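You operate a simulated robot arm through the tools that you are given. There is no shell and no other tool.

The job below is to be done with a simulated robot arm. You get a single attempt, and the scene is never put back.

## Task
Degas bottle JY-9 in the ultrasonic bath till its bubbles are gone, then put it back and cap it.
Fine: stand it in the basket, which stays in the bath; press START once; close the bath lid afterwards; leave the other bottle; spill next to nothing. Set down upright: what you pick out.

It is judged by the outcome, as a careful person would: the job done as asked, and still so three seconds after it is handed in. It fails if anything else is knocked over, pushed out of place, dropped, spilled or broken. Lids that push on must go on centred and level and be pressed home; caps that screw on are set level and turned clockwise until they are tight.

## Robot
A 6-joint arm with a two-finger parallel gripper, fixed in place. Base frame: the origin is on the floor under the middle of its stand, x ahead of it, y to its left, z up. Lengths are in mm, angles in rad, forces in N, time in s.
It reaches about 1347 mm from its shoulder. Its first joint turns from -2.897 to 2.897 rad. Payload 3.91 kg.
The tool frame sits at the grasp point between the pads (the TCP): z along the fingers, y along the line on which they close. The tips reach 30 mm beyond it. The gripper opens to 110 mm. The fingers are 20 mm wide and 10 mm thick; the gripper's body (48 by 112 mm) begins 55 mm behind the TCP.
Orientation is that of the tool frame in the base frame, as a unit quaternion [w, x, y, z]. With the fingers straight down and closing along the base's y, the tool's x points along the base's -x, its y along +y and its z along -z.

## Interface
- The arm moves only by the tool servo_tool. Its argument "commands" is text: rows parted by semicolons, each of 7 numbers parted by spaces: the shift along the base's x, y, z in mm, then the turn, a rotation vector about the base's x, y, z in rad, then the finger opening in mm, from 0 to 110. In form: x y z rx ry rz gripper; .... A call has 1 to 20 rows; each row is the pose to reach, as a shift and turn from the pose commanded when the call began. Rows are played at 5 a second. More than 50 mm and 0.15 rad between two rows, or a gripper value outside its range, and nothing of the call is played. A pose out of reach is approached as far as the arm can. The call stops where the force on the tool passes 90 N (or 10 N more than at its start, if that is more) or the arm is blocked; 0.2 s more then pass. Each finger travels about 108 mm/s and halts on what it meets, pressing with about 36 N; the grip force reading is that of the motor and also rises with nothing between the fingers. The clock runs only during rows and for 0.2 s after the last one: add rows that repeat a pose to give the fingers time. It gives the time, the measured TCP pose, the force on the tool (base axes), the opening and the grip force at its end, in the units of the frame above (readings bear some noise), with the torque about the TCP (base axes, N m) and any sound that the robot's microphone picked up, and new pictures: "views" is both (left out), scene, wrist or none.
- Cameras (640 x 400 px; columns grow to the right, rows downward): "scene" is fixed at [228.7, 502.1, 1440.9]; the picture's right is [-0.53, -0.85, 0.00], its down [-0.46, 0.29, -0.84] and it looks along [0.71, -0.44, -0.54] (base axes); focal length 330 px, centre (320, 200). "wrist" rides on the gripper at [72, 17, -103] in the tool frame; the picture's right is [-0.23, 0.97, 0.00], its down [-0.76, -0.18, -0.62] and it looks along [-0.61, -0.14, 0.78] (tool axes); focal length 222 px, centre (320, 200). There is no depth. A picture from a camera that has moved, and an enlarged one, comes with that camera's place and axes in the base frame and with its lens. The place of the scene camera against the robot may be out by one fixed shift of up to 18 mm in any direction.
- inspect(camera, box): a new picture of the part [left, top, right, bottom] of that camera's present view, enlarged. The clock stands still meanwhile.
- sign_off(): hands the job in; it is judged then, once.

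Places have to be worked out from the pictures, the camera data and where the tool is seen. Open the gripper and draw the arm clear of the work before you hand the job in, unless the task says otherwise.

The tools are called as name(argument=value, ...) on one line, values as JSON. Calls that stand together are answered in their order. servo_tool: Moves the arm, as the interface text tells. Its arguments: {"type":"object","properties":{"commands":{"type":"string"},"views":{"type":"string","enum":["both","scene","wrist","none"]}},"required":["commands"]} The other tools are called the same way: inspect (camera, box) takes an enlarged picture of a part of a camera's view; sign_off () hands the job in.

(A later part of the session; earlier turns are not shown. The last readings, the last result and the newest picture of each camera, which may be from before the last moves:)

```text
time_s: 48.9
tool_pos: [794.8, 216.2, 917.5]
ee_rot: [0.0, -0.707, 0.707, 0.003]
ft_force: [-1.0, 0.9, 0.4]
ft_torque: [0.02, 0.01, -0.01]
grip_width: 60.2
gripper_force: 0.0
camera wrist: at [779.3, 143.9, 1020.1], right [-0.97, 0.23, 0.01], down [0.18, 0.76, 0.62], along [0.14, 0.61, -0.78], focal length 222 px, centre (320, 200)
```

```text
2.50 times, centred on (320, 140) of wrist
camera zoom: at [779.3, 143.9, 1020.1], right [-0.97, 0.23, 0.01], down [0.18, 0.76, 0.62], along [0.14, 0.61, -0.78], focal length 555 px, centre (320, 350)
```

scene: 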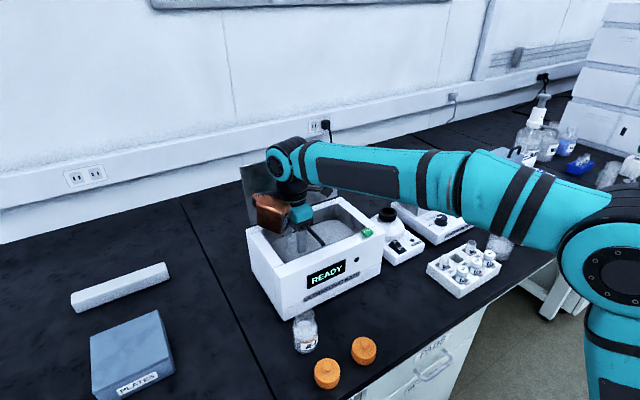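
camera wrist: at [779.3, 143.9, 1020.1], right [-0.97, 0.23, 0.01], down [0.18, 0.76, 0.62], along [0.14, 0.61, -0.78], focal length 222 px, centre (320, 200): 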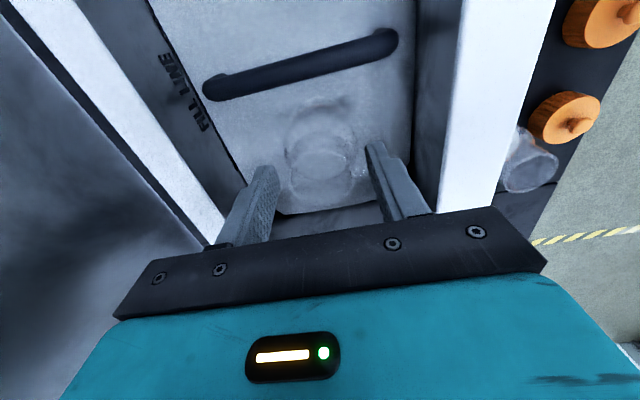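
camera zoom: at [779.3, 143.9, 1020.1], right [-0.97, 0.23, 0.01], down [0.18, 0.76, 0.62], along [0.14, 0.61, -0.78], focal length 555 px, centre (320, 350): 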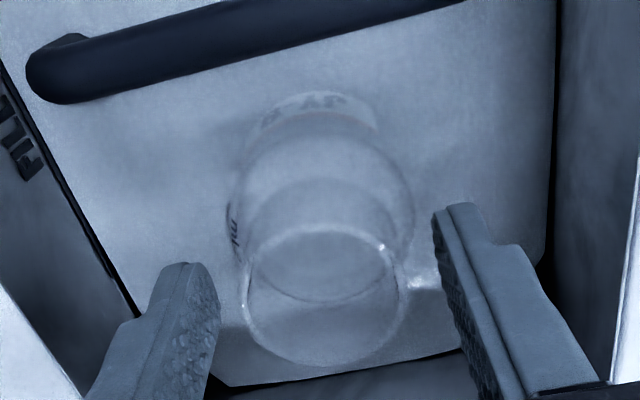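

The bottle stands on its own, rim unmoved, with no force reading. I'll rise straight up clear of it, close the fingers, and go above START.

servo_tool(commands="0 0 15 0 0 0 60; 0 0 45 0 0 0 60; 0 0 80 0 0 0 60; 0 0 105 0 0 0 60; 0 0 105 0 0 0 60")

inspect(camera="wrist", box=[200, 0, 440, 240])

inspect(camera="scene", box=[240, 170, 390, 300])

```text
time_s: 50.1
tool_pos: [796.1, 216.9, 1021.7]
ee_rot: [0.0, 0.707, -0.707, -0.003]
ft_force: [0.2, 0.7, 0.0]
ft_torque: [0.02, -0.04, -0.03]
grip_width: 59.9
gripper_force: 0.1
camera wrist: at [780.4, 143.9, 1125.0], right [-0.97, 0.23, 0.01], down [0.18, 0.76, 0.62], along [0.14, 0.61, -0.78], focal length 222 px, centre (320, 200)
```

scene: 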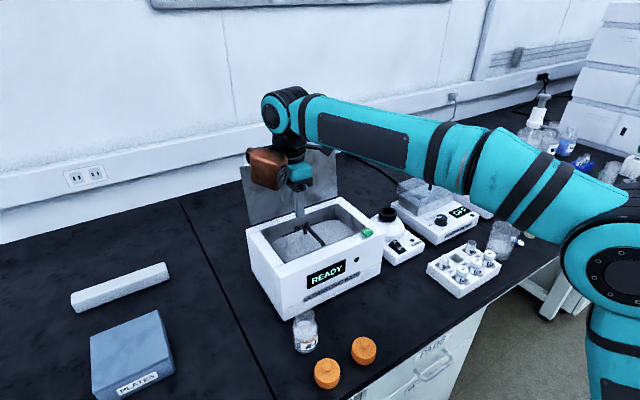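
wrist: 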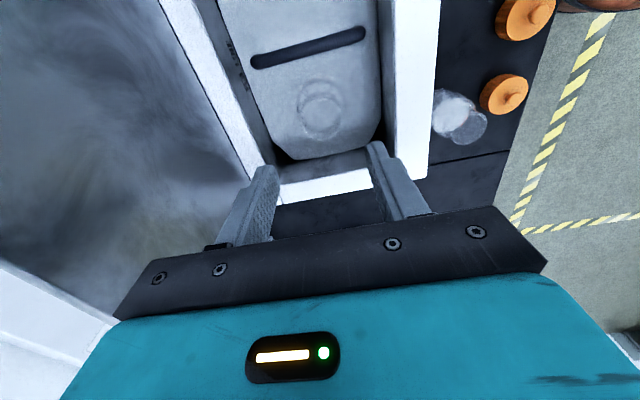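

```text
1.67 times, centred on (320, 120) of wrist
camera zoom: at [780.4, 143.9, 1125.0], right [-0.97, 0.23, 0.01], down [0.18, 0.76, 0.62], along [0.14, 0.61, -0.78], focal length 370 px, centre (320, 333)
```

zoom: 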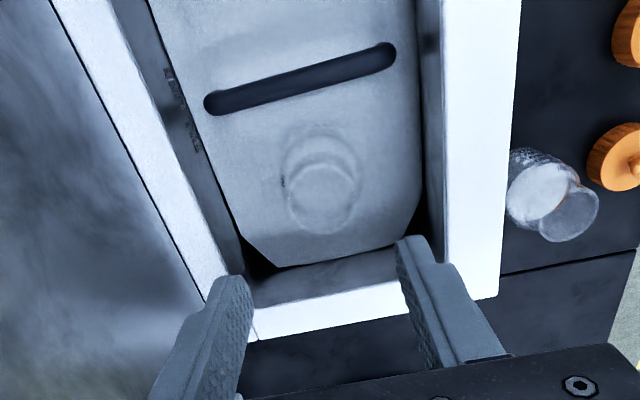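

```text
3.08 times, centred on (315, 235) of scene
camera zoom: at [228.7, 502.1, 1440.9], right [-0.53, -0.85, 0.0], down [-0.46, 0.29, -0.84], along [0.71, -0.44, -0.54], focal length 1015 px, centre (335, 92)
```

zoom: 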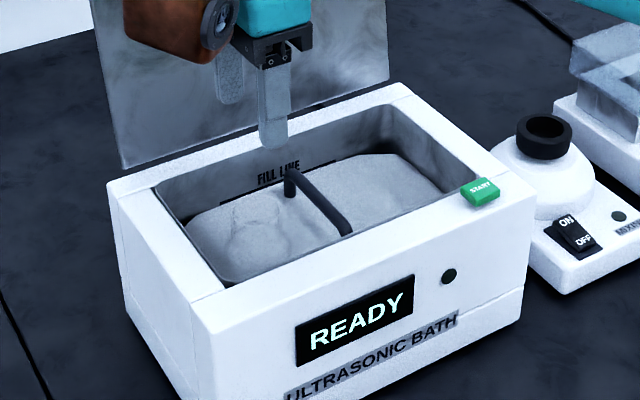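

The bottle's rim projects exactly where expected for standing upright at (795.5, 217). I'll move above START at about (708, 59) with the fingers closed and verify.

servo_tool(commands="-20 -35 4 0 0 0 40; -38 -70 8 0 0 0 20; -56 -105 8 0 0 0 0; -74 -135 8 0 0 0 0; -88 -158 8 0 0 0 0; -88 -158 8 0 0 0 0")

inspect(camera="wrist", box=[240, 40, 400, 220])

inspect(camera="scene", box=[300, 170, 420, 280])

```text
time_s: 51.5
tool_pos: [708.0, 59.2, 1029.8]
ee_rot: [0.0, 0.707, -0.707, -0.004]
ft_force: [-0.8, -0.1, -0.1]
ft_torque: [-0.04, -0.03, 0.01]
grip_width: 0.1
gripper_force: 36.4
camera wrist: at [691.8, -14.0, 1133.8], right [-0.97, 0.23, 0.01], down [0.18, 0.76, 0.62], along [0.14, 0.61, -0.78], focal length 222 px, centre (320, 200)
```

scene: 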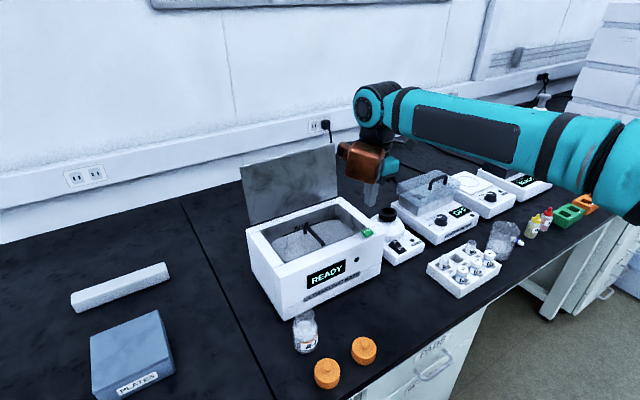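
wrist: 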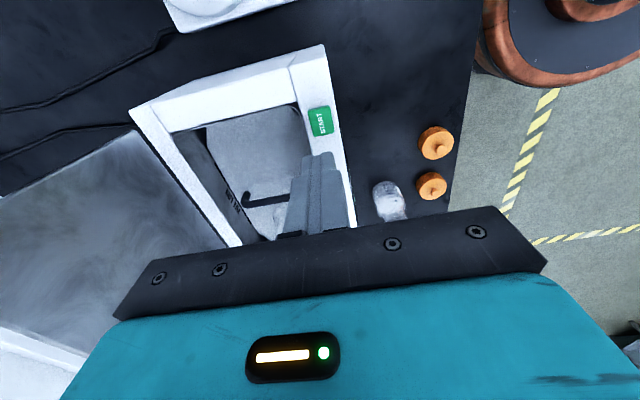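

```text
2.22 times, centred on (320, 130) of wrist
camera zoom: at [691.8, -14.0, 1133.8], right [-0.97, 0.23, 0.01], down [0.18, 0.76, 0.62], along [0.14, 0.61, -0.78], focal length 494 px, centre (320, 356)
```

zoom: 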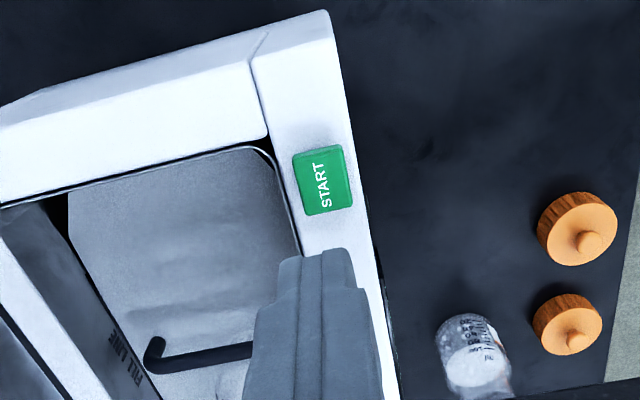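

```text
3.64 times, centred on (360, 225) of scene
camera zoom: at [228.7, 502.1, 1440.9], right [-0.53, -0.85, 0.0], down [-0.46, 0.29, -0.84], along [0.71, -0.44, -0.54], focal length 1200 px, centre (174, 109)
```

zoom: 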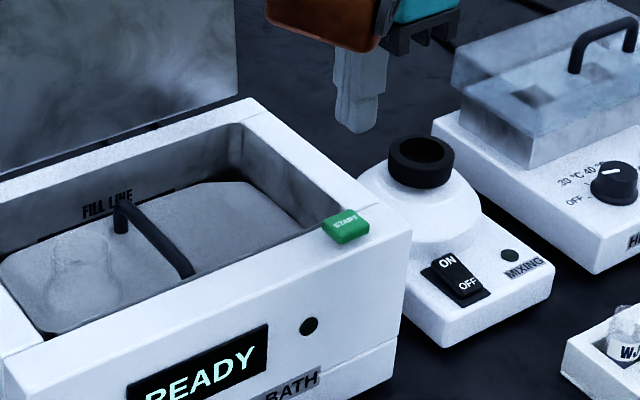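

START is right under the closed fingertips. I'll descend to just above it.

servo_tool(commands="0 0 -25 0 0 0 0; 0 0 -50 0 0 0 0; 0 0 -65 0 0 0 0; 0 0 -71 0 0 0 0; 0 0 -71 0 0 0 0")

inspect(camera="scene", box=[300, 190, 400, 290])

inspect(camera="wrist", box=[260, 100, 380, 230])

```text
time_s: 52.7
tool_pos: [706.0, 59.4, 958.0]
ee_rot: [0.0, -0.707, 0.707, 0.002]
ft_force: [-0.5, 1.1, -0.5]
ft_torque: [0.0, 0.03, 0.01]
grip_width: 0.2
gripper_force: 35.7
camera wrist: at [690.5, -13.7, 1061.5], right [-0.97, 0.23, 0.01], down [0.18, 0.76, 0.63], along [0.14, 0.61, -0.78], focal length 222 px, centre (320, 200)
```

scene: 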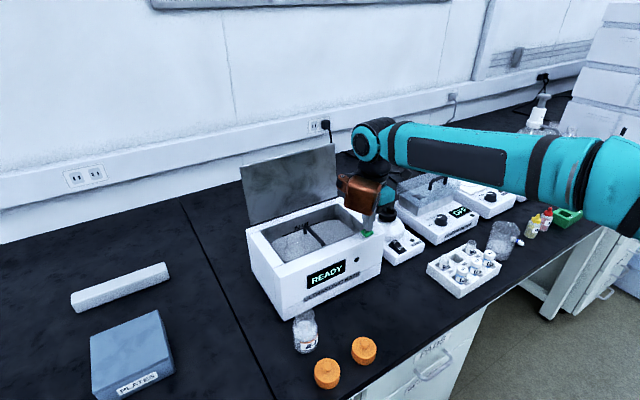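
wrist: 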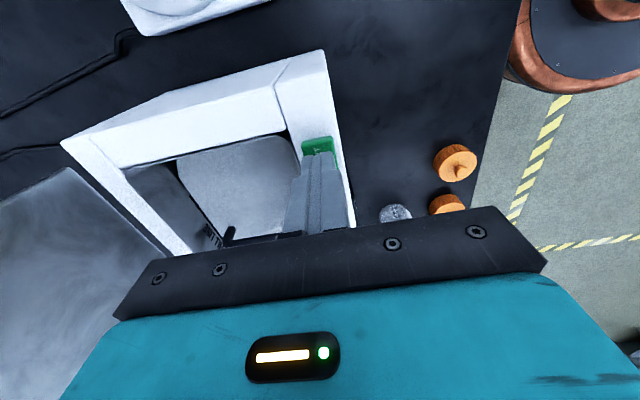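

```text
4.00 times, centred on (350, 240) of scene
camera zoom: at [228.7, 502.1, 1440.9], right [-0.53, -0.85, 0.0], down [-0.46, 0.29, -0.84], along [0.71, -0.44, -0.54], focal length 1320 px, centre (200, 40)
```

zoom: 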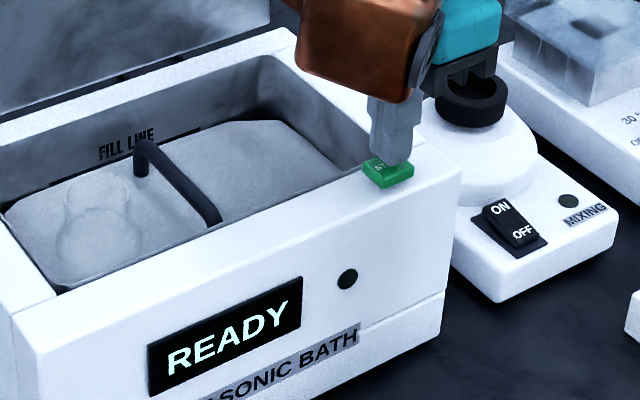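

```text
3.08 times, centred on (320, 165) of wrist
camera zoom: at [690.5, -13.7, 1061.5], right [-0.97, 0.23, 0.01], down [0.18, 0.76, 0.63], along [0.14, 0.61, -0.78], focal length 684 px, centre (320, 308)
```

zoom: 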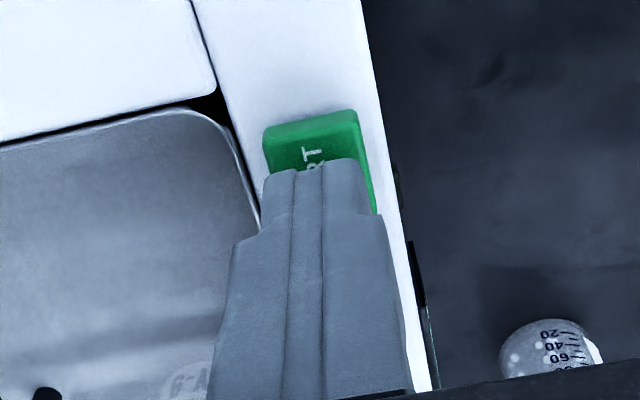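

The fingertips are about 5 mm above the button. I'll press down in small steps and watch the force and display.

servo_tool(commands="0 0 -2 0 0 0 0; 0 0 -4 0 0 0 0; 0 0 -4 0 0 0 0", views="none")

inspect(camera="scene", box=[300, 190, 400, 290])

```text
time_s: 53.5
tool_pos: [706.3, 59.7, 954.0]
ee_rot: [0.0, -0.707, 0.707, 0.003]
ft_force: [-0.3, -0.7, 0.6]
ft_torque: [0.02, -0.01, 0.0]
grip_width: 0.0
gripper_force: 35.8
```

```text
4.00 times, centred on (350, 240) of scene
camera zoom: at [228.7, 502.1, 1440.9], right [-0.53, -0.85, 0.0], down [-0.46, 0.29, -0.84], along [0.71, -0.44, -0.54], focal length 1320 px, centre (200, 40)
```

zoom: 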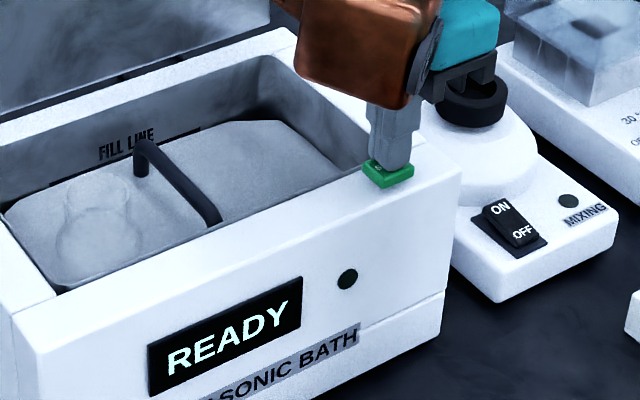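

No contact yet. I'll go another 3 mm.

servo_tool(commands="0 0 -1.5 0 0 0 0; 0 0 -3 0 0 0 0; 0 0 -3 0 0 0 0", views="none")

inspect(camera="scene", box=[300, 190, 400, 290])

```text
time_s: 54.3
tool_pos: [706.9, 58.8, 952.2]
ee_rot: [-0.001, -0.707, 0.707, 0.003]
ft_force: [-2.1, 1.1, 0.9]
ft_torque: [0.0, 0.0, 0.01]
grip_width: 0.0
gripper_force: 36.1
```

```text
4.00 times, centred on (350, 240) of scene
camera zoom: at [228.7, 502.1, 1440.9], right [-0.53, -0.85, 0.0], down [-0.46, 0.29, -0.84], along [0.71, -0.44, -0.54], focal length 1320 px, centre (200, 40)
```

zoom: 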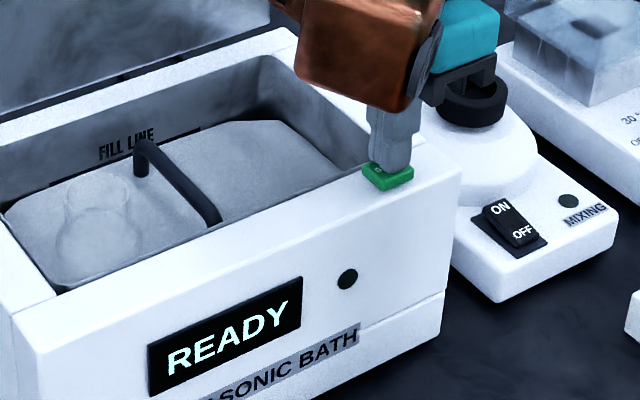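

Only about 1 N at most. I'll go another 3 mm.

servo_tool(commands="0 0 -1.5 0 0 0 0; 0 0 -3 0 0 0 0; 0 0 -3 0 0 0 0", views="none")

inspect(camera="scene", box=[300, 190, 400, 290])

```text
time_s: 55.1
tool_pos: [707.3, 58.6, 949.0]
ee_rot: [0.0, 0.708, -0.706, -0.003]
ft_force: [1.4, -0.4, 4.1]
ft_torque: [-0.04, -0.06, -0.02]
grip_width: 0.0
gripper_force: 35.9
heard: click
```

```text
4.00 times, centred on (350, 240) of scene
camera zoom: at [228.7, 502.1, 1440.9], right [-0.53, -0.85, 0.0], down [-0.46, 0.29, -0.84], along [0.71, -0.44, -0.54], focal length 1320 px, centre (200, 40)
```

zoom: 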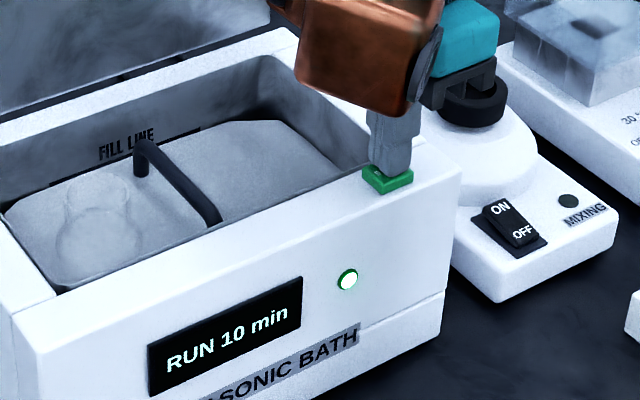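

A click was heard, the display reads "RUN 10 min" and the lamp is lit, so START has been pressed once. I'll lift straight off and watch the display.

servo_tool(commands="0 0 10 0 0 0 0; 0 0 35 0 0 0 0; 0 0 70 0 0 0 0; 0 0 110 0 0 0 0; 0 0 110 0 0 0 0")

inspect(camera="scene", box=[240, 190, 400, 300])

```text
time_s: 56.3
tool_pos: [708.3, 57.2, 1058.9]
ee_rot: [0.001, 0.708, -0.707, -0.003]
ft_force: [0.3, -0.6, -0.1]
ft_torque: [0.02, -0.02, 0.02]
grip_width: 0.1
gripper_force: 36.0
camera wrist: at [691.9, -16.0, 1162.5], right [-0.97, 0.23, 0.01], down [0.18, 0.76, 0.62], along [0.14, 0.61, -0.78], focal length 222 px, centre (320, 200)
```

scene: 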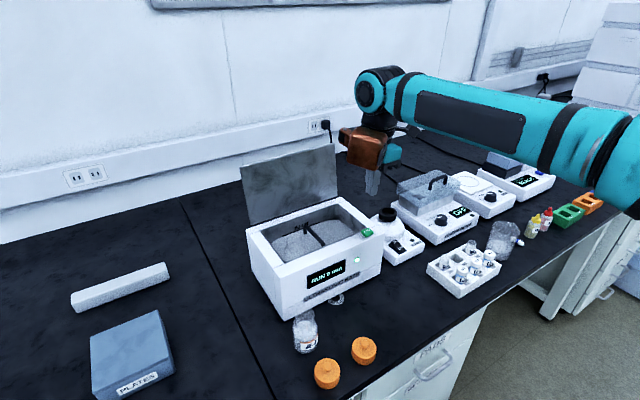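
wrist: 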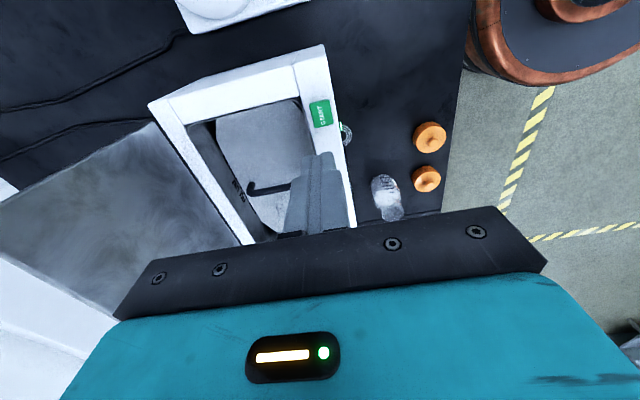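

```text
3.64 times, centred on (320, 245) of scene
camera zoom: at [228.7, 502.1, 1440.9], right [-0.53, -0.85, 0.0], down [-0.46, 0.29, -0.84], along [0.71, -0.44, -0.54], focal length 1200 px, centre (320, 36)
```

zoom: 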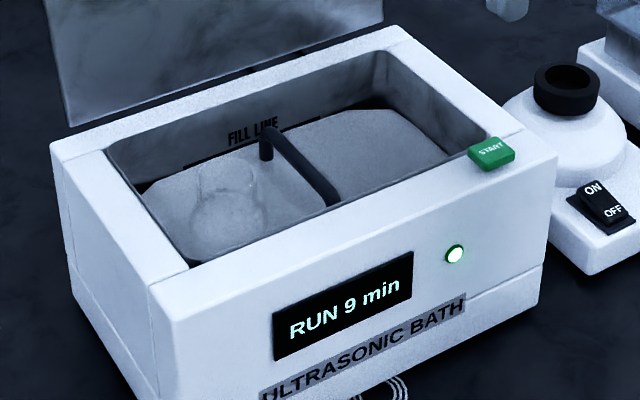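

The display counts down fast, about one "minute" per second or so. A ring shape has appeared on the bench near the bath's front, so I'll look at it.

inspect(camera="scene", box=[300, 275, 370, 345])

inspect(camera="wrist", box=[300, 80, 420, 220])

```text
5.71 times, centred on (335, 310) of scene
camera zoom: at [228.7, 502.1, 1440.9], right [-0.53, -0.85, 0.0], down [-0.46, 0.29, -0.84], along [0.71, -0.44, -0.54], focal length 1885 px, centre (234, -429)
```

zoom: 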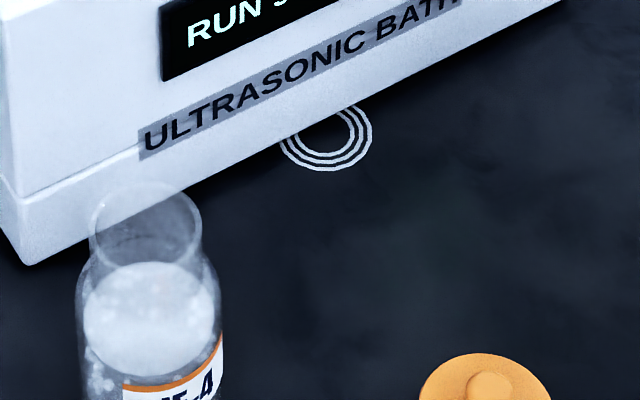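

```text
2.86 times, centred on (360, 150) of wrist
camera zoom: at [691.9, -16.0, 1162.5], right [-0.97, 0.23, 0.01], down [0.18, 0.76, 0.62], along [0.14, 0.61, -0.78], focal length 635 px, centre (206, 343)
```

zoom: 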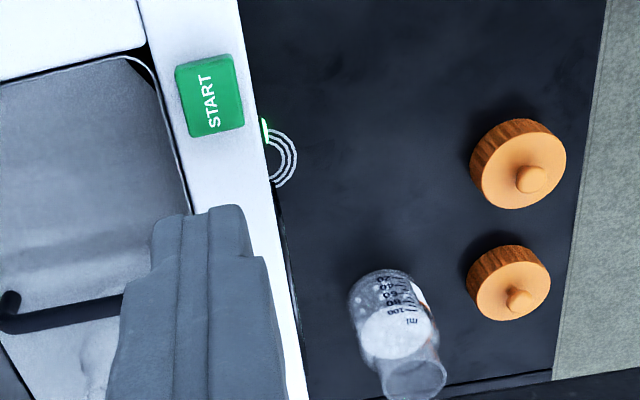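

It is a set of concentric arcs by the bath's foot that appeared when it started running, so I take it as a vibration marker. While the bath runs I'll return above the bottle with the fingers open and watch the bubbles.

servo_tool(commands="18 32 0 0 0 0 20; 36 64 0 0 0 0 40; 54 96 0 0 0 0 60; 70 128 0 0 0 0 70; 87.5 160 -20 0 0 0 70; 87.5 160 -20 0 0 0 70; 87.5 160 -20 0 0 0 70; 87.5 160 -20 0 0 0 70; 87.5 160 -20 0 0 0 70; 87.5 160 -20 0 0 0 70")

inspect(camera="scene", box=[240, 190, 400, 300])

inspect(camera="wrist", box=[240, 40, 400, 180])

```text
time_s: 58.5
tool_pos: [797.1, 218.3, 1038.3]
ee_rot: [0.001, 0.707, -0.707, -0.003]
ft_force: [0.1, 0.1, 0.2]
ft_torque: [-0.01, 0.02, 0.01]
grip_width: 70.0
gripper_force: 0.1
camera wrist: at [780.4, 146.5, 1141.8], right [-0.97, 0.23, 0.01], down [0.18, 0.76, 0.62], along [0.14, 0.61, -0.78], focal length 222 px, centre (320, 200)
```

scene: 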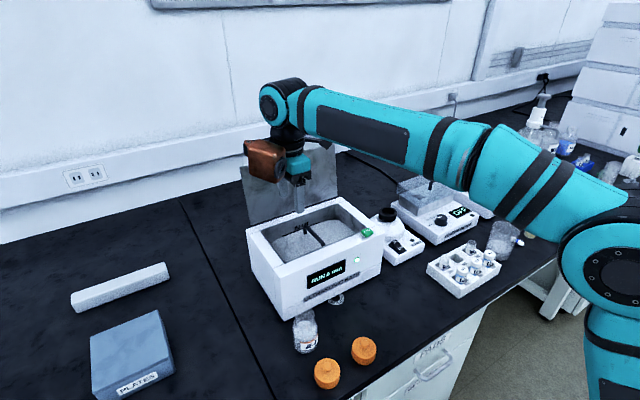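
wrist: 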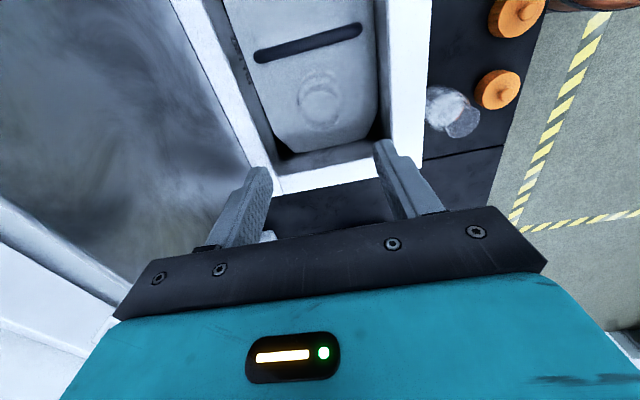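

```text
3.64 times, centred on (320, 245) of scene
camera zoom: at [228.7, 502.1, 1440.9], right [-0.53, -0.85, 0.0], down [-0.46, 0.29, -0.84], along [0.71, -0.44, -0.54], focal length 1200 px, centre (320, 36)
```

zoom: 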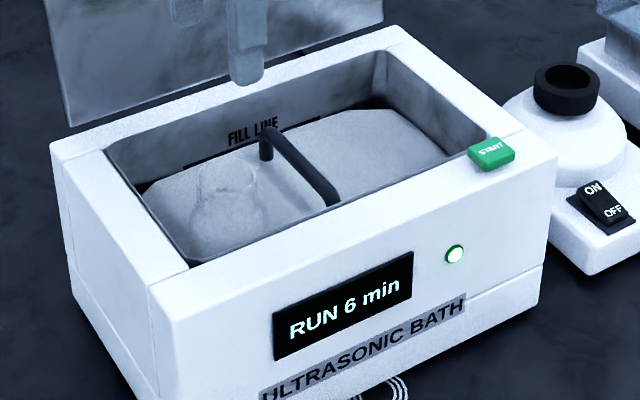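

```text
2.86 times, centred on (320, 110) of wrist
camera zoom: at [780.4, 146.5, 1141.8], right [-0.97, 0.23, 0.01], down [0.18, 0.76, 0.62], along [0.14, 0.61, -0.78], focal length 635 px, centre (320, 457)
```

zoom: 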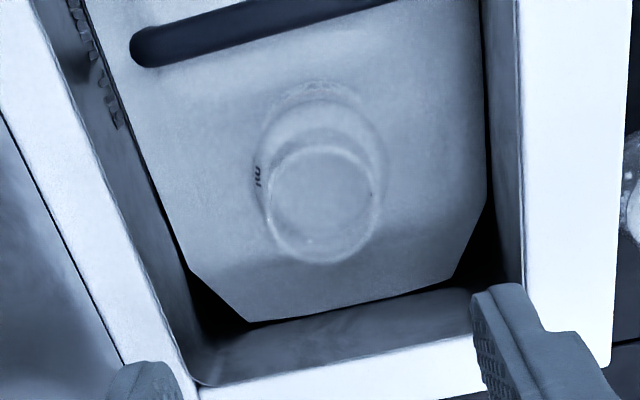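

The display is down to 6 min with the bottle upright and steady. I'll hold this pose and wait.

servo_tool(commands="0 0 0 0 0 0 70; 0 0 0 0 0 0 70; 0 0 0 0 0 0 70; 0 0 0 0 0 0 70; 0 0 0 0 0 0 70; 0 0 0 0 0 0 70; 0 0 0 0 0 0 70; 0 0 0 0 0 0 70; 0 0 0 0 0 0 70; 0 0 0 0 0 0 70; 0 0 0 0 0 0 70; 0 0 0 0 0 0 70; 0 0 0 0 0 0 70; 0 0 0 0 0 0 70; 0 0 0 0 0 0 70; 0 0 0 0 0 0 70; 0 0 0 0 0 0 70; 0 0 0 0 0 0 70; 0 0 0 0 0 0 70; 0 0 0 0 0 0 70", views="none")

inspect(camera="scene", box=[240, 190, 400, 300])

inspect(camera="wrist", box=[240, 40, 400, 180])

```text
time_s: 62.7
tool_pos: [796.4, 218.7, 1038.8]
ee_rot: [0.0, 0.707, -0.707, -0.003]
ft_force: [-0.4, 0.0, -1.1]
ft_torque: [-0.02, 0.0, 0.02]
grip_width: 70.1
gripper_force: 0.1
```

```text
3.64 times, centred on (320, 245) of scene
camera zoom: at [228.7, 502.1, 1440.9], right [-0.53, -0.85, 0.0], down [-0.46, 0.29, -0.84], along [0.71, -0.44, -0.54], focal length 1200 px, centre (320, 36)
```

zoom: 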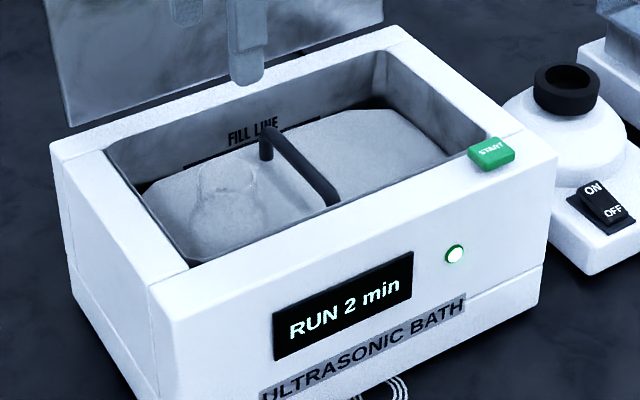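

```text
2.86 times, centred on (320, 110) of wrist
camera zoom: at [780.4, 146.5, 1141.8], right [-0.97, 0.23, 0.01], down [0.18, 0.76, 0.62], along [0.14, 0.61, -0.78], focal length 635 px, centre (320, 457)
```

zoom: 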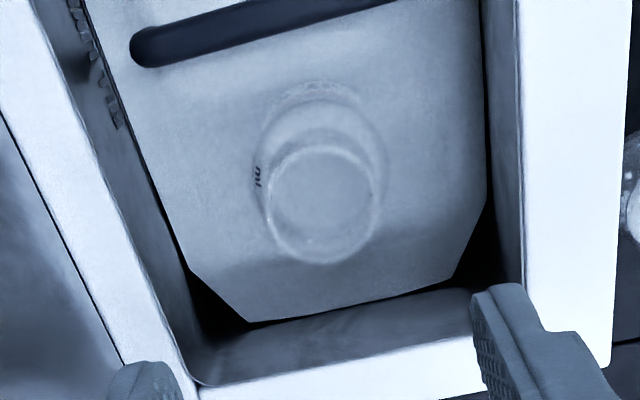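

It shows 2 min left. I'll wait a few seconds more.

servo_tool(commands="0 0 0 0 0 0 70; 0 0 0 0 0 0 70; 0 0 0 0 0 0 70; 0 0 0 0 0 0 70; 0 0 0 0 0 0 70; 0 0 0 0 0 0 70; 0 0 0 0 0 0 70; 0 0 0 0 0 0 70; 0 0 0 0 0 0 70; 0 0 0 0 0 0 70; 0 0 0 0 0 0 70; 0 0 0 0 0 0 70; 0 0 0 0 0 0 70; 0 0 0 0 0 0 70; 0 0 0 0 0 0 70", views="none")

inspect(camera="scene", box=[240, 190, 400, 300])

inspect(camera="wrist", box=[240, 40, 400, 180])

```text
time_s: 65.9
tool_pos: [795.5, 219.1, 1038.8]
ee_rot: [0.0, -0.707, 0.707, 0.003]
ft_force: [0.1, -0.6, 0.9]
ft_torque: [-0.03, -0.01, 0.0]
grip_width: 70.1
gripper_force: 0.0
```

```text
3.64 times, centred on (320, 245) of scene
camera zoom: at [228.7, 502.1, 1440.9], right [-0.53, -0.85, 0.0], down [-0.46, 0.29, -0.84], along [0.71, -0.44, -0.54], focal length 1200 px, centre (320, 36)
```

zoom: 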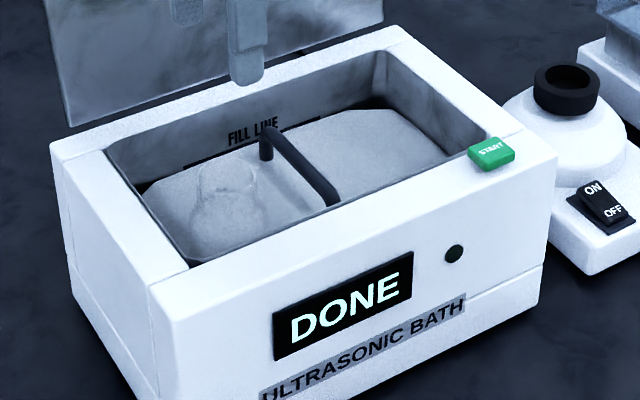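

```text
2.86 times, centred on (320, 110) of wrist
camera zoom: at [780.4, 146.5, 1141.8], right [-0.97, 0.23, 0.01], down [0.18, 0.76, 0.62], along [0.14, 0.61, -0.78], focal length 635 px, centre (320, 457)
```

zoom: 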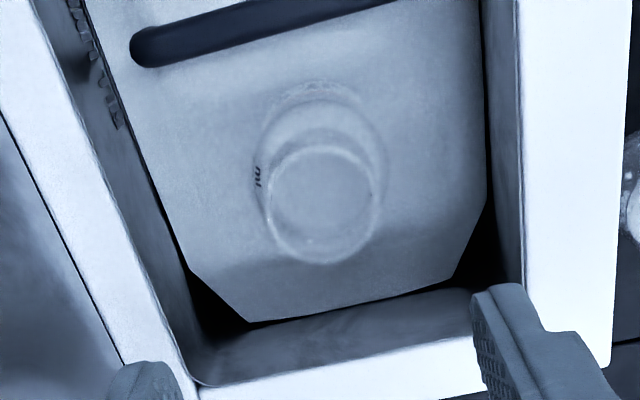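

The display reads DONE and the arcs have vanished. I'll go back down around the neck to the same height, z ≈ 917.5, with the fingers at 70.

servo_tool(commands="-0.3 -0.5 -30 0 0 0 66; -0.5 -0.8 -65 0 0 0 62; -0.6 -1 -95 0 0 0 62; -0.6 -1.2 -112 0 0 0 62; -0.6 -1.2 -121 0 0 0 62; -0.6 -1.2 -121 0 0 0 62")

inspect(camera="wrist", box=[240, 60, 400, 220])

```text
time_s: 67.3
tool_pos: [794.8, 218.4, 918.2]
ee_rot: [0.001, 0.707, -0.707, -0.004]
ft_force: [0.5, -0.7, -1.2]
ft_torque: [0.0, 0.01, -0.02]
grip_width: 62.4
gripper_force: 0.1
camera wrist: at [778.7, 145.2, 1021.1], right [-0.97, 0.23, 0.01], down [0.18, 0.76, 0.62], along [0.14, 0.61, -0.78], focal length 222 px, centre (320, 200)
```

scene: 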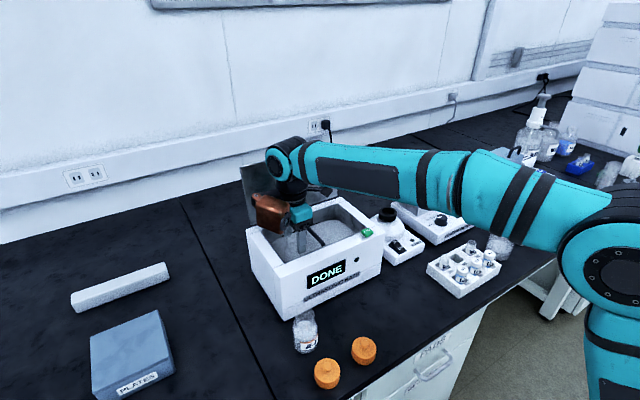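
wrist: 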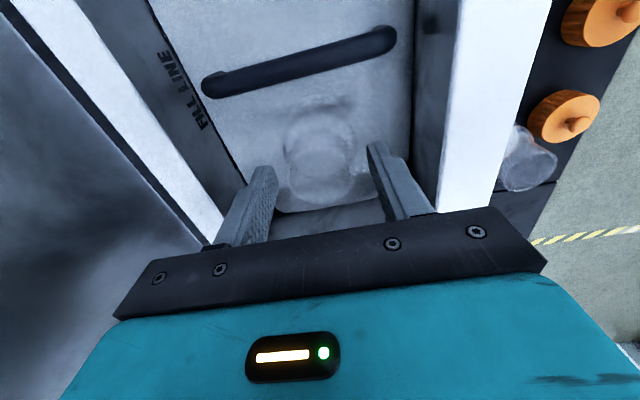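

```text
2.50 times, centred on (320, 140) of wrist
camera zoom: at [778.7, 145.2, 1021.1], right [-0.97, 0.23, 0.01], down [0.18, 0.76, 0.62], along [0.14, 0.61, -0.78], focal length 555 px, centre (320, 350)
```

zoom: 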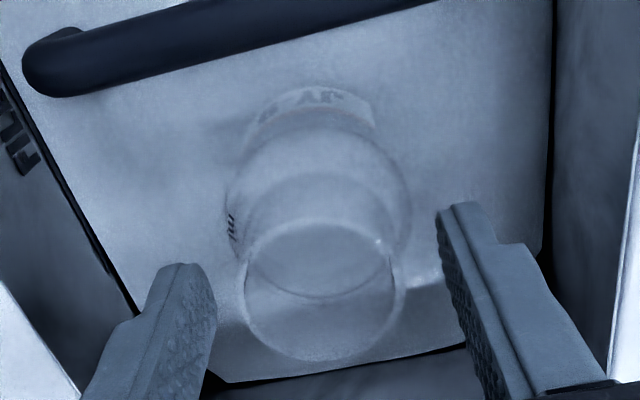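

The neck is between the fingers, so I'll close on it.

servo_tool(commands="0 0 0 0 0 0 46; 0 0 0 0 0 0 30; 0 0 0 0 0 0 20; 0 0 0 0 0 0 20", views="none")

```text
time_s: 68.3
tool_pos: [795.0, 218.4, 918.5]
ee_rot: [0.001, 0.708, -0.707, -0.003]
ft_force: [0.7, 0.5, 0.3]
ft_torque: [0.0, -0.15, 0.0]
grip_width: 40.8
gripper_force: 35.5
```

Gripped at 40.8 mm. I'll lift slowly straight out of the water, hold for a moment over the bath, and then inspect the bubbles.

servo_tool(commands="0 0 4 0 0 0 20; 0 0 12 0 0 0 20; 0 0 24 0 0 0 20; 0 0 38 0 0 0 20; 0 0 52 0 0 0 20; 0 0 66 0 0 0 20; 0 0 80 0 0 0 20; 0 0 92 0 0 0 20; 0 0 100 0 0 0 20; 0 0 100 0 0 0 20; 0 0 100 0 0 0 20; 0 0 100 0 0 0 20; 0 0 100 0 0 0 20; 0 0 100 0 0 0 20; 0 0 100 0 0 0 20; 0 0 110 0 0 0 20; 0 0 128 0 0 0 20; 0 0 148 0 0 0 20; 0 0 164 0 0 0 20; 0 0 170 0 0 0 20")

inspect(camera="wrist", box=[260, 60, 380, 220])

inspect(camera="scene", box=[250, 150, 340, 250])

```text
time_s: 72.5
tool_pos: [794.9, 217.7, 1088.2]
ee_rot: [0.0, 0.707, -0.707, -0.003]
ft_force: [0.0, 0.2, -1.7]
ft_torque: [0.0, 0.01, 0.02]
grip_width: 41.0
gripper_force: 36.1
camera wrist: at [778.3, 145.1, 1191.0], right [-0.97, 0.23, 0.01], down [0.18, 0.76, 0.62], along [0.14, 0.61, -0.78], focal length 222 px, centre (320, 200)
```

scene: 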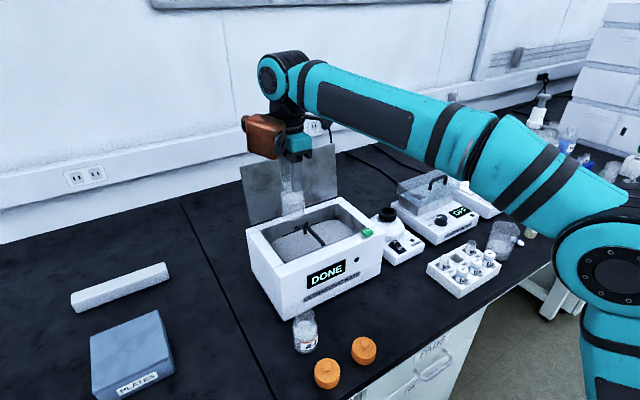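
wrist: 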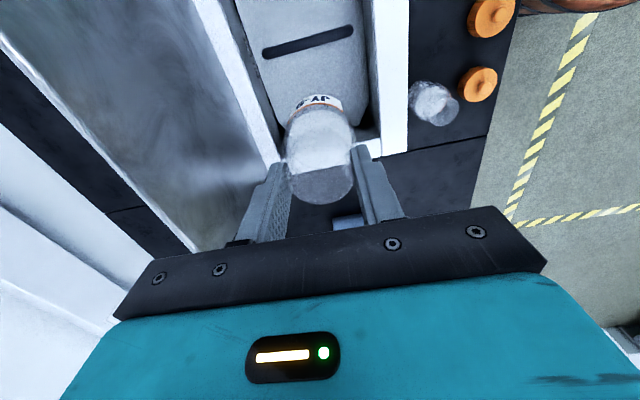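

```text
2.50 times, centred on (320, 140) of wrist
camera zoom: at [778.3, 145.1, 1191.0], right [-0.97, 0.23, 0.01], down [0.18, 0.76, 0.62], along [0.14, 0.61, -0.78], focal length 555 px, centre (320, 350)
```

zoom: 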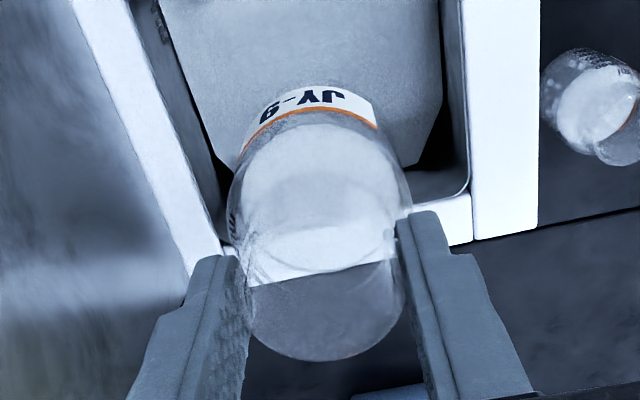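

```text
4.00 times, centred on (295, 200) of scene
camera zoom: at [228.7, 502.1, 1440.9], right [-0.53, -0.85, 0.0], down [-0.46, 0.29, -0.84], along [0.71, -0.44, -0.54], focal length 1320 px, centre (420, 200)
```

zoom: 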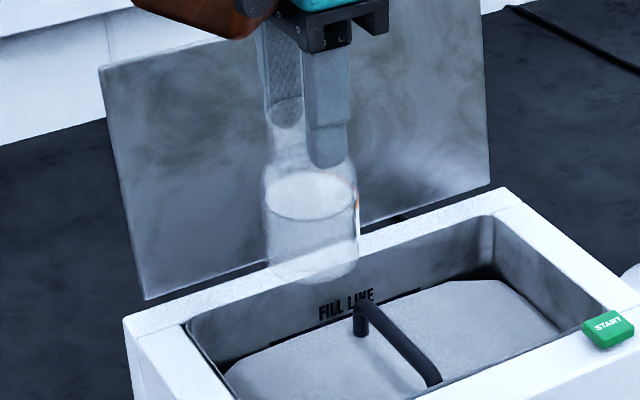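

The liquid is clear: no bubbles remain on the glass or the surface. I'll carry the bottle back along the reverse path to above its old spot at (619.5, 194), turning the tool back by 90°.

servo_tool(commands="-4 -0.5 0 0 0 -0.04 20; -13 -1.7 0 0 0 -0.13 20; -27 -3.6 0 0 0 -0.26 20; -43 -5.7 0 0 0 -0.4 20; -59 -8 0 0 0 -0.54 20; -75 -10 0 0 0 -0.68 20; -91 -12.2 0 0 0 -0.82 20; -107 -14.4 0 0 0 -0.96 20; -123 -16.5 0 0 0 -1.1 20; -139 -18.7 0 0 0 -1.24 20; -155 -21 0 0 0 -1.38 20; -167 -22.6 0 0 0 -1.49 20; -174 -23.5 0 0 0 -1.55 20; -175.5 -23.7 0 0 0 -1.5708 20; -175.5 -23.7 0 0 0 -1.5708 20")

inspect(camera="scene", box=[260, 190, 400, 370])

```text
time_s: 75.7
tool_pos: [618.3, 194.6, 1087.7]
ee_rot: [0.002, 0.0, 1.0, 0.001]
ft_force: [0.4, -0.2, -1.8]
ft_torque: [-0.03, 0.01, -0.05]
grip_width: 41.0
gripper_force: 36.1
camera wrist: at [546.0, 210.5, 1191.8], right [0.23, 0.97, 0.0], down [0.76, -0.18, 0.62], along [0.61, -0.14, -0.78], focal length 222 px, centre (320, 200)
```

scene: 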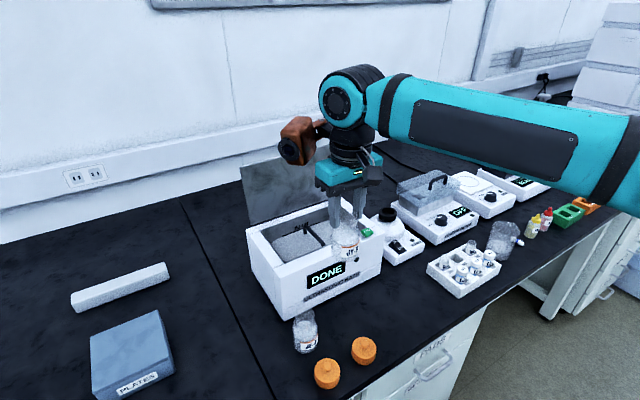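
wrist: 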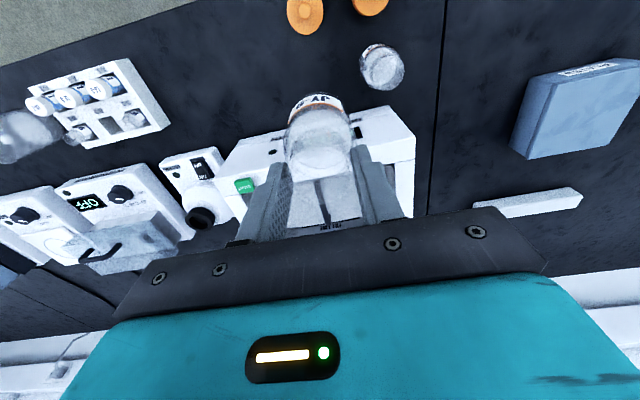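

```text
2.22 times, centred on (330, 280) of scene
camera zoom: at [228.7, 502.1, 1440.9], right [-0.53, -0.85, 0.0], down [-0.46, 0.29, -0.84], along [0.71, -0.44, -0.54], focal length 733 px, centre (298, 22)
```

zoom: 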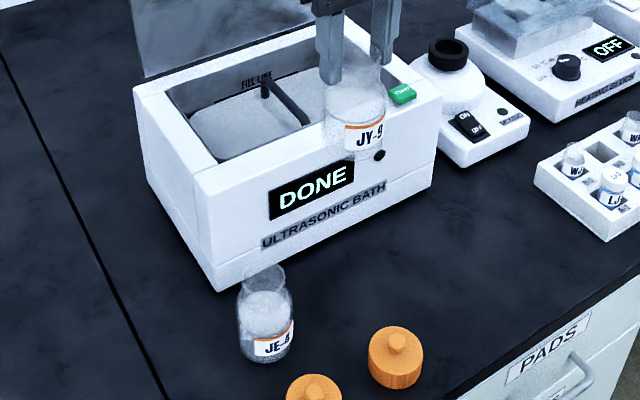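

Back above the original spot with the bottle upright. I'll lower it to about 6 mm above contact, then ease down.

servo_tool(commands="0.3 -0.2 -6 0 0 0 20; 0.5 -0.3 -20 0 0 0 20; 0.5 -0.3 -40 0 0 0 20; 0.5 -0.3 -64 0 0 0 20; 0.5 -0.3 -90 0 0 0 20; 0.5 -0.3 -116 0 0 0 20; 0.5 -0.3 -142 0 0 0 20; 0.5 -0.3 -168 0 0 0 20; 0.5 -0.3 -190 0 0 0 20; 0.5 -0.3 -206 0 0 0 20; 0.5 -0.3 -216 0 0 0 20; 0.5 -0.3 -219 0 0 0 20; 0.5 -0.3 -219 0 0 0 20")

inspect(camera="scene", box=[280, 250, 390, 380])

```text
time_s: 78.5
tool_pos: [618.2, 193.9, 868.7]
ee_rot: [0.002, 0.0, 1.0, 0.002]
ft_force: [-0.6, -0.1, -1.7]
ft_torque: [0.04, -0.02, 0.02]
grip_width: 41.0
gripper_force: 36.2
camera wrist: at [546.5, 210.2, 972.9], right [0.23, 0.97, 0.0], down [0.76, -0.18, 0.62], along [0.61, -0.14, -0.78], focal length 222 px, centre (320, 200)
```

scene: 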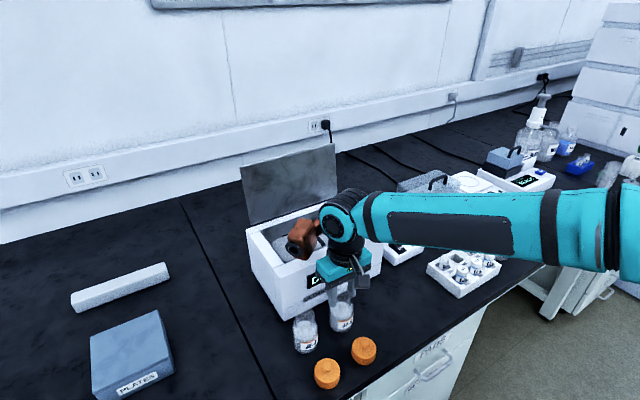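
wrist: 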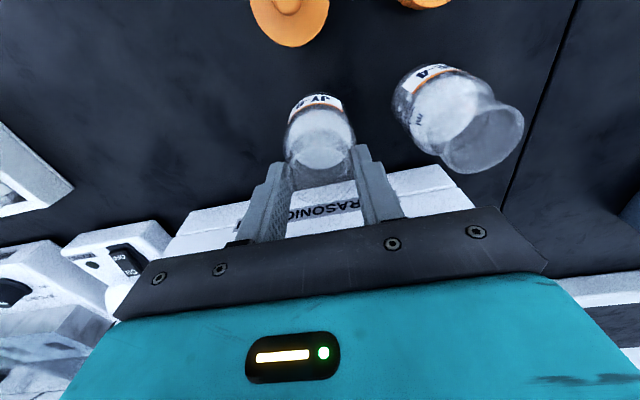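

```text
3.08 times, centred on (335, 315) of scene
camera zoom: at [228.7, 502.1, 1440.9], right [-0.53, -0.85, 0.0], down [-0.46, 0.29, -0.84], along [0.71, -0.44, -0.54], focal length 1015 px, centre (274, -154)
```

zoom: 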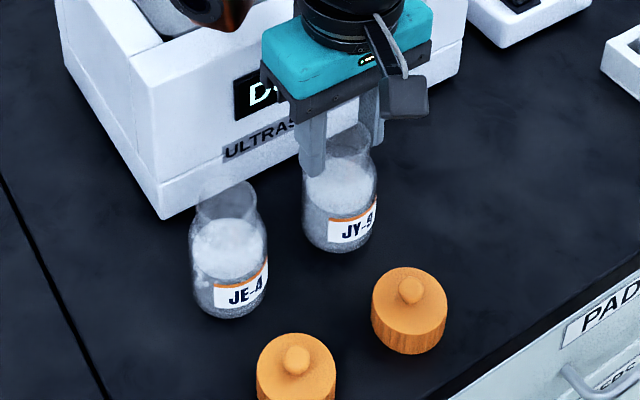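

I expect contact near z 862, so I'll ease down 4 mm and then 1–2 mm at a time.

servo_tool(commands="0 0 -2 0 0 0 20; 0 0 -4 0 0 0 20; 0 0 -4 0 0 0 20", views="none")

servo_tool(commands="0 0 -1 0 0 0 20; 0 0 -1.5 0 0 0 20; 0 0 -1.5 0 0 0 20", views="none")

```text
time_s: 79.3
tool_pos: [620.6, 194.2, 866.0]
ee_rot: [0.002, 0.0, 1.0, 0.002]
ft_force: [-0.3, -1.3, -2.4]
ft_torque: [-0.03, 0.02, 0.06]
grip_width: 40.9
gripper_force: 36.4
```

```text
time_s: 80.1
tool_pos: [619.1, 194.9, 864.2]
ee_rot: [0.002, 0.0, 1.0, 0.002]
ft_force: [1.8, 0.6, 8.6]
ft_torque: [-0.19, -0.14, 0.03]
grip_width: 40.9
gripper_force: 35.6
```

The bottle touches the bench (+8.6 N). I'll open and rise straight off it.

servo_tool(commands="0 0 0 0 0 0 46; 0 0 0 0 0 0 60; 0 0 0 0 0 0 70; 0 0 15 0 0 0 70; 0 0 45 0 0 0 70; 0 0 80 0 0 0 70; 0 0 80 0 0 0 70")

inspect(camera="wrist", box=[220, 0, 440, 200])

inspect(camera="scene", box=[280, 250, 390, 380])

```text
time_s: 81.7
tool_pos: [618.6, 193.5, 943.2]
ee_rot: [0.002, 0.0, 1.0, 0.002]
ft_force: [-0.2, -0.1, -0.4]
ft_torque: [0.03, -0.01, 0.01]
grip_width: 70.0
gripper_force: 0.1
camera wrist: at [546.1, 209.2, 1046.6], right [0.23, 0.97, 0.0], down [0.76, -0.18, 0.62], along [0.61, -0.14, -0.78], focal length 222 px, centre (320, 200)
```

scene: 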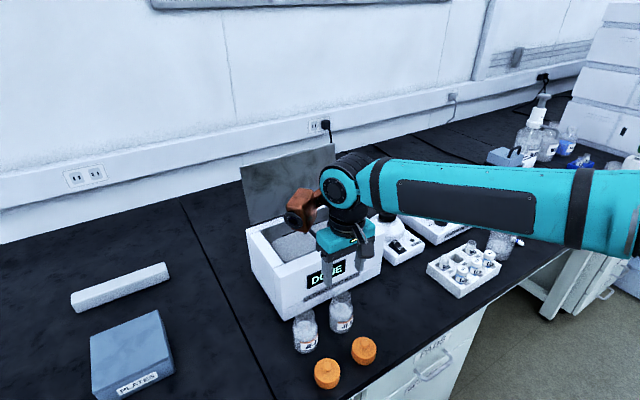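
wrist: 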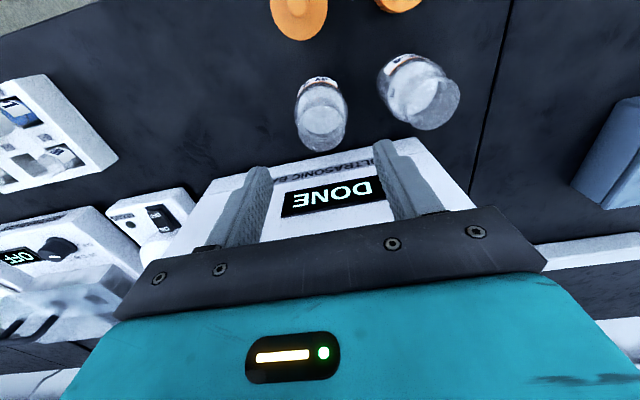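

```text
2.00 times, centred on (330, 100) of wrist
camera zoom: at [546.1, 209.2, 1046.6], right [0.23, 0.97, 0.0], down [0.76, -0.18, 0.62], along [0.61, -0.14, -0.78], focal length 444 px, centre (300, 400)
```

zoom: 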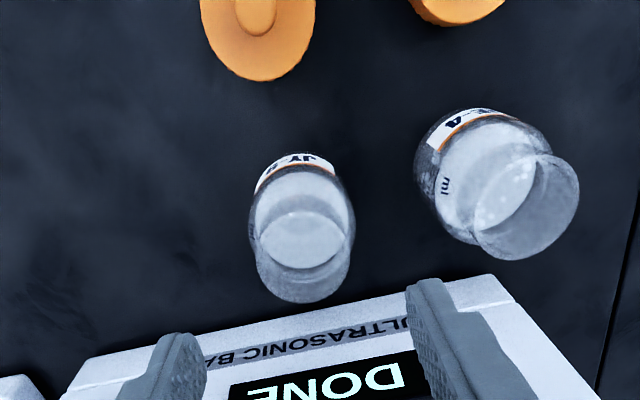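

```text
3.08 times, centred on (335, 315) of scene
camera zoom: at [228.7, 502.1, 1440.9], right [-0.53, -0.85, 0.0], down [-0.46, 0.29, -0.84], along [0.71, -0.44, -0.54], focal length 1015 px, centre (274, -154)
```

zoom: 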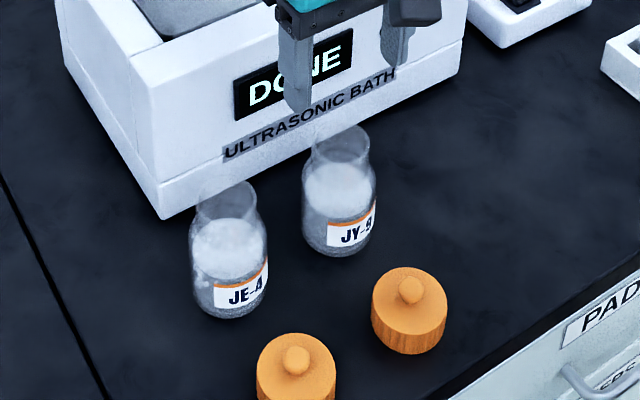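

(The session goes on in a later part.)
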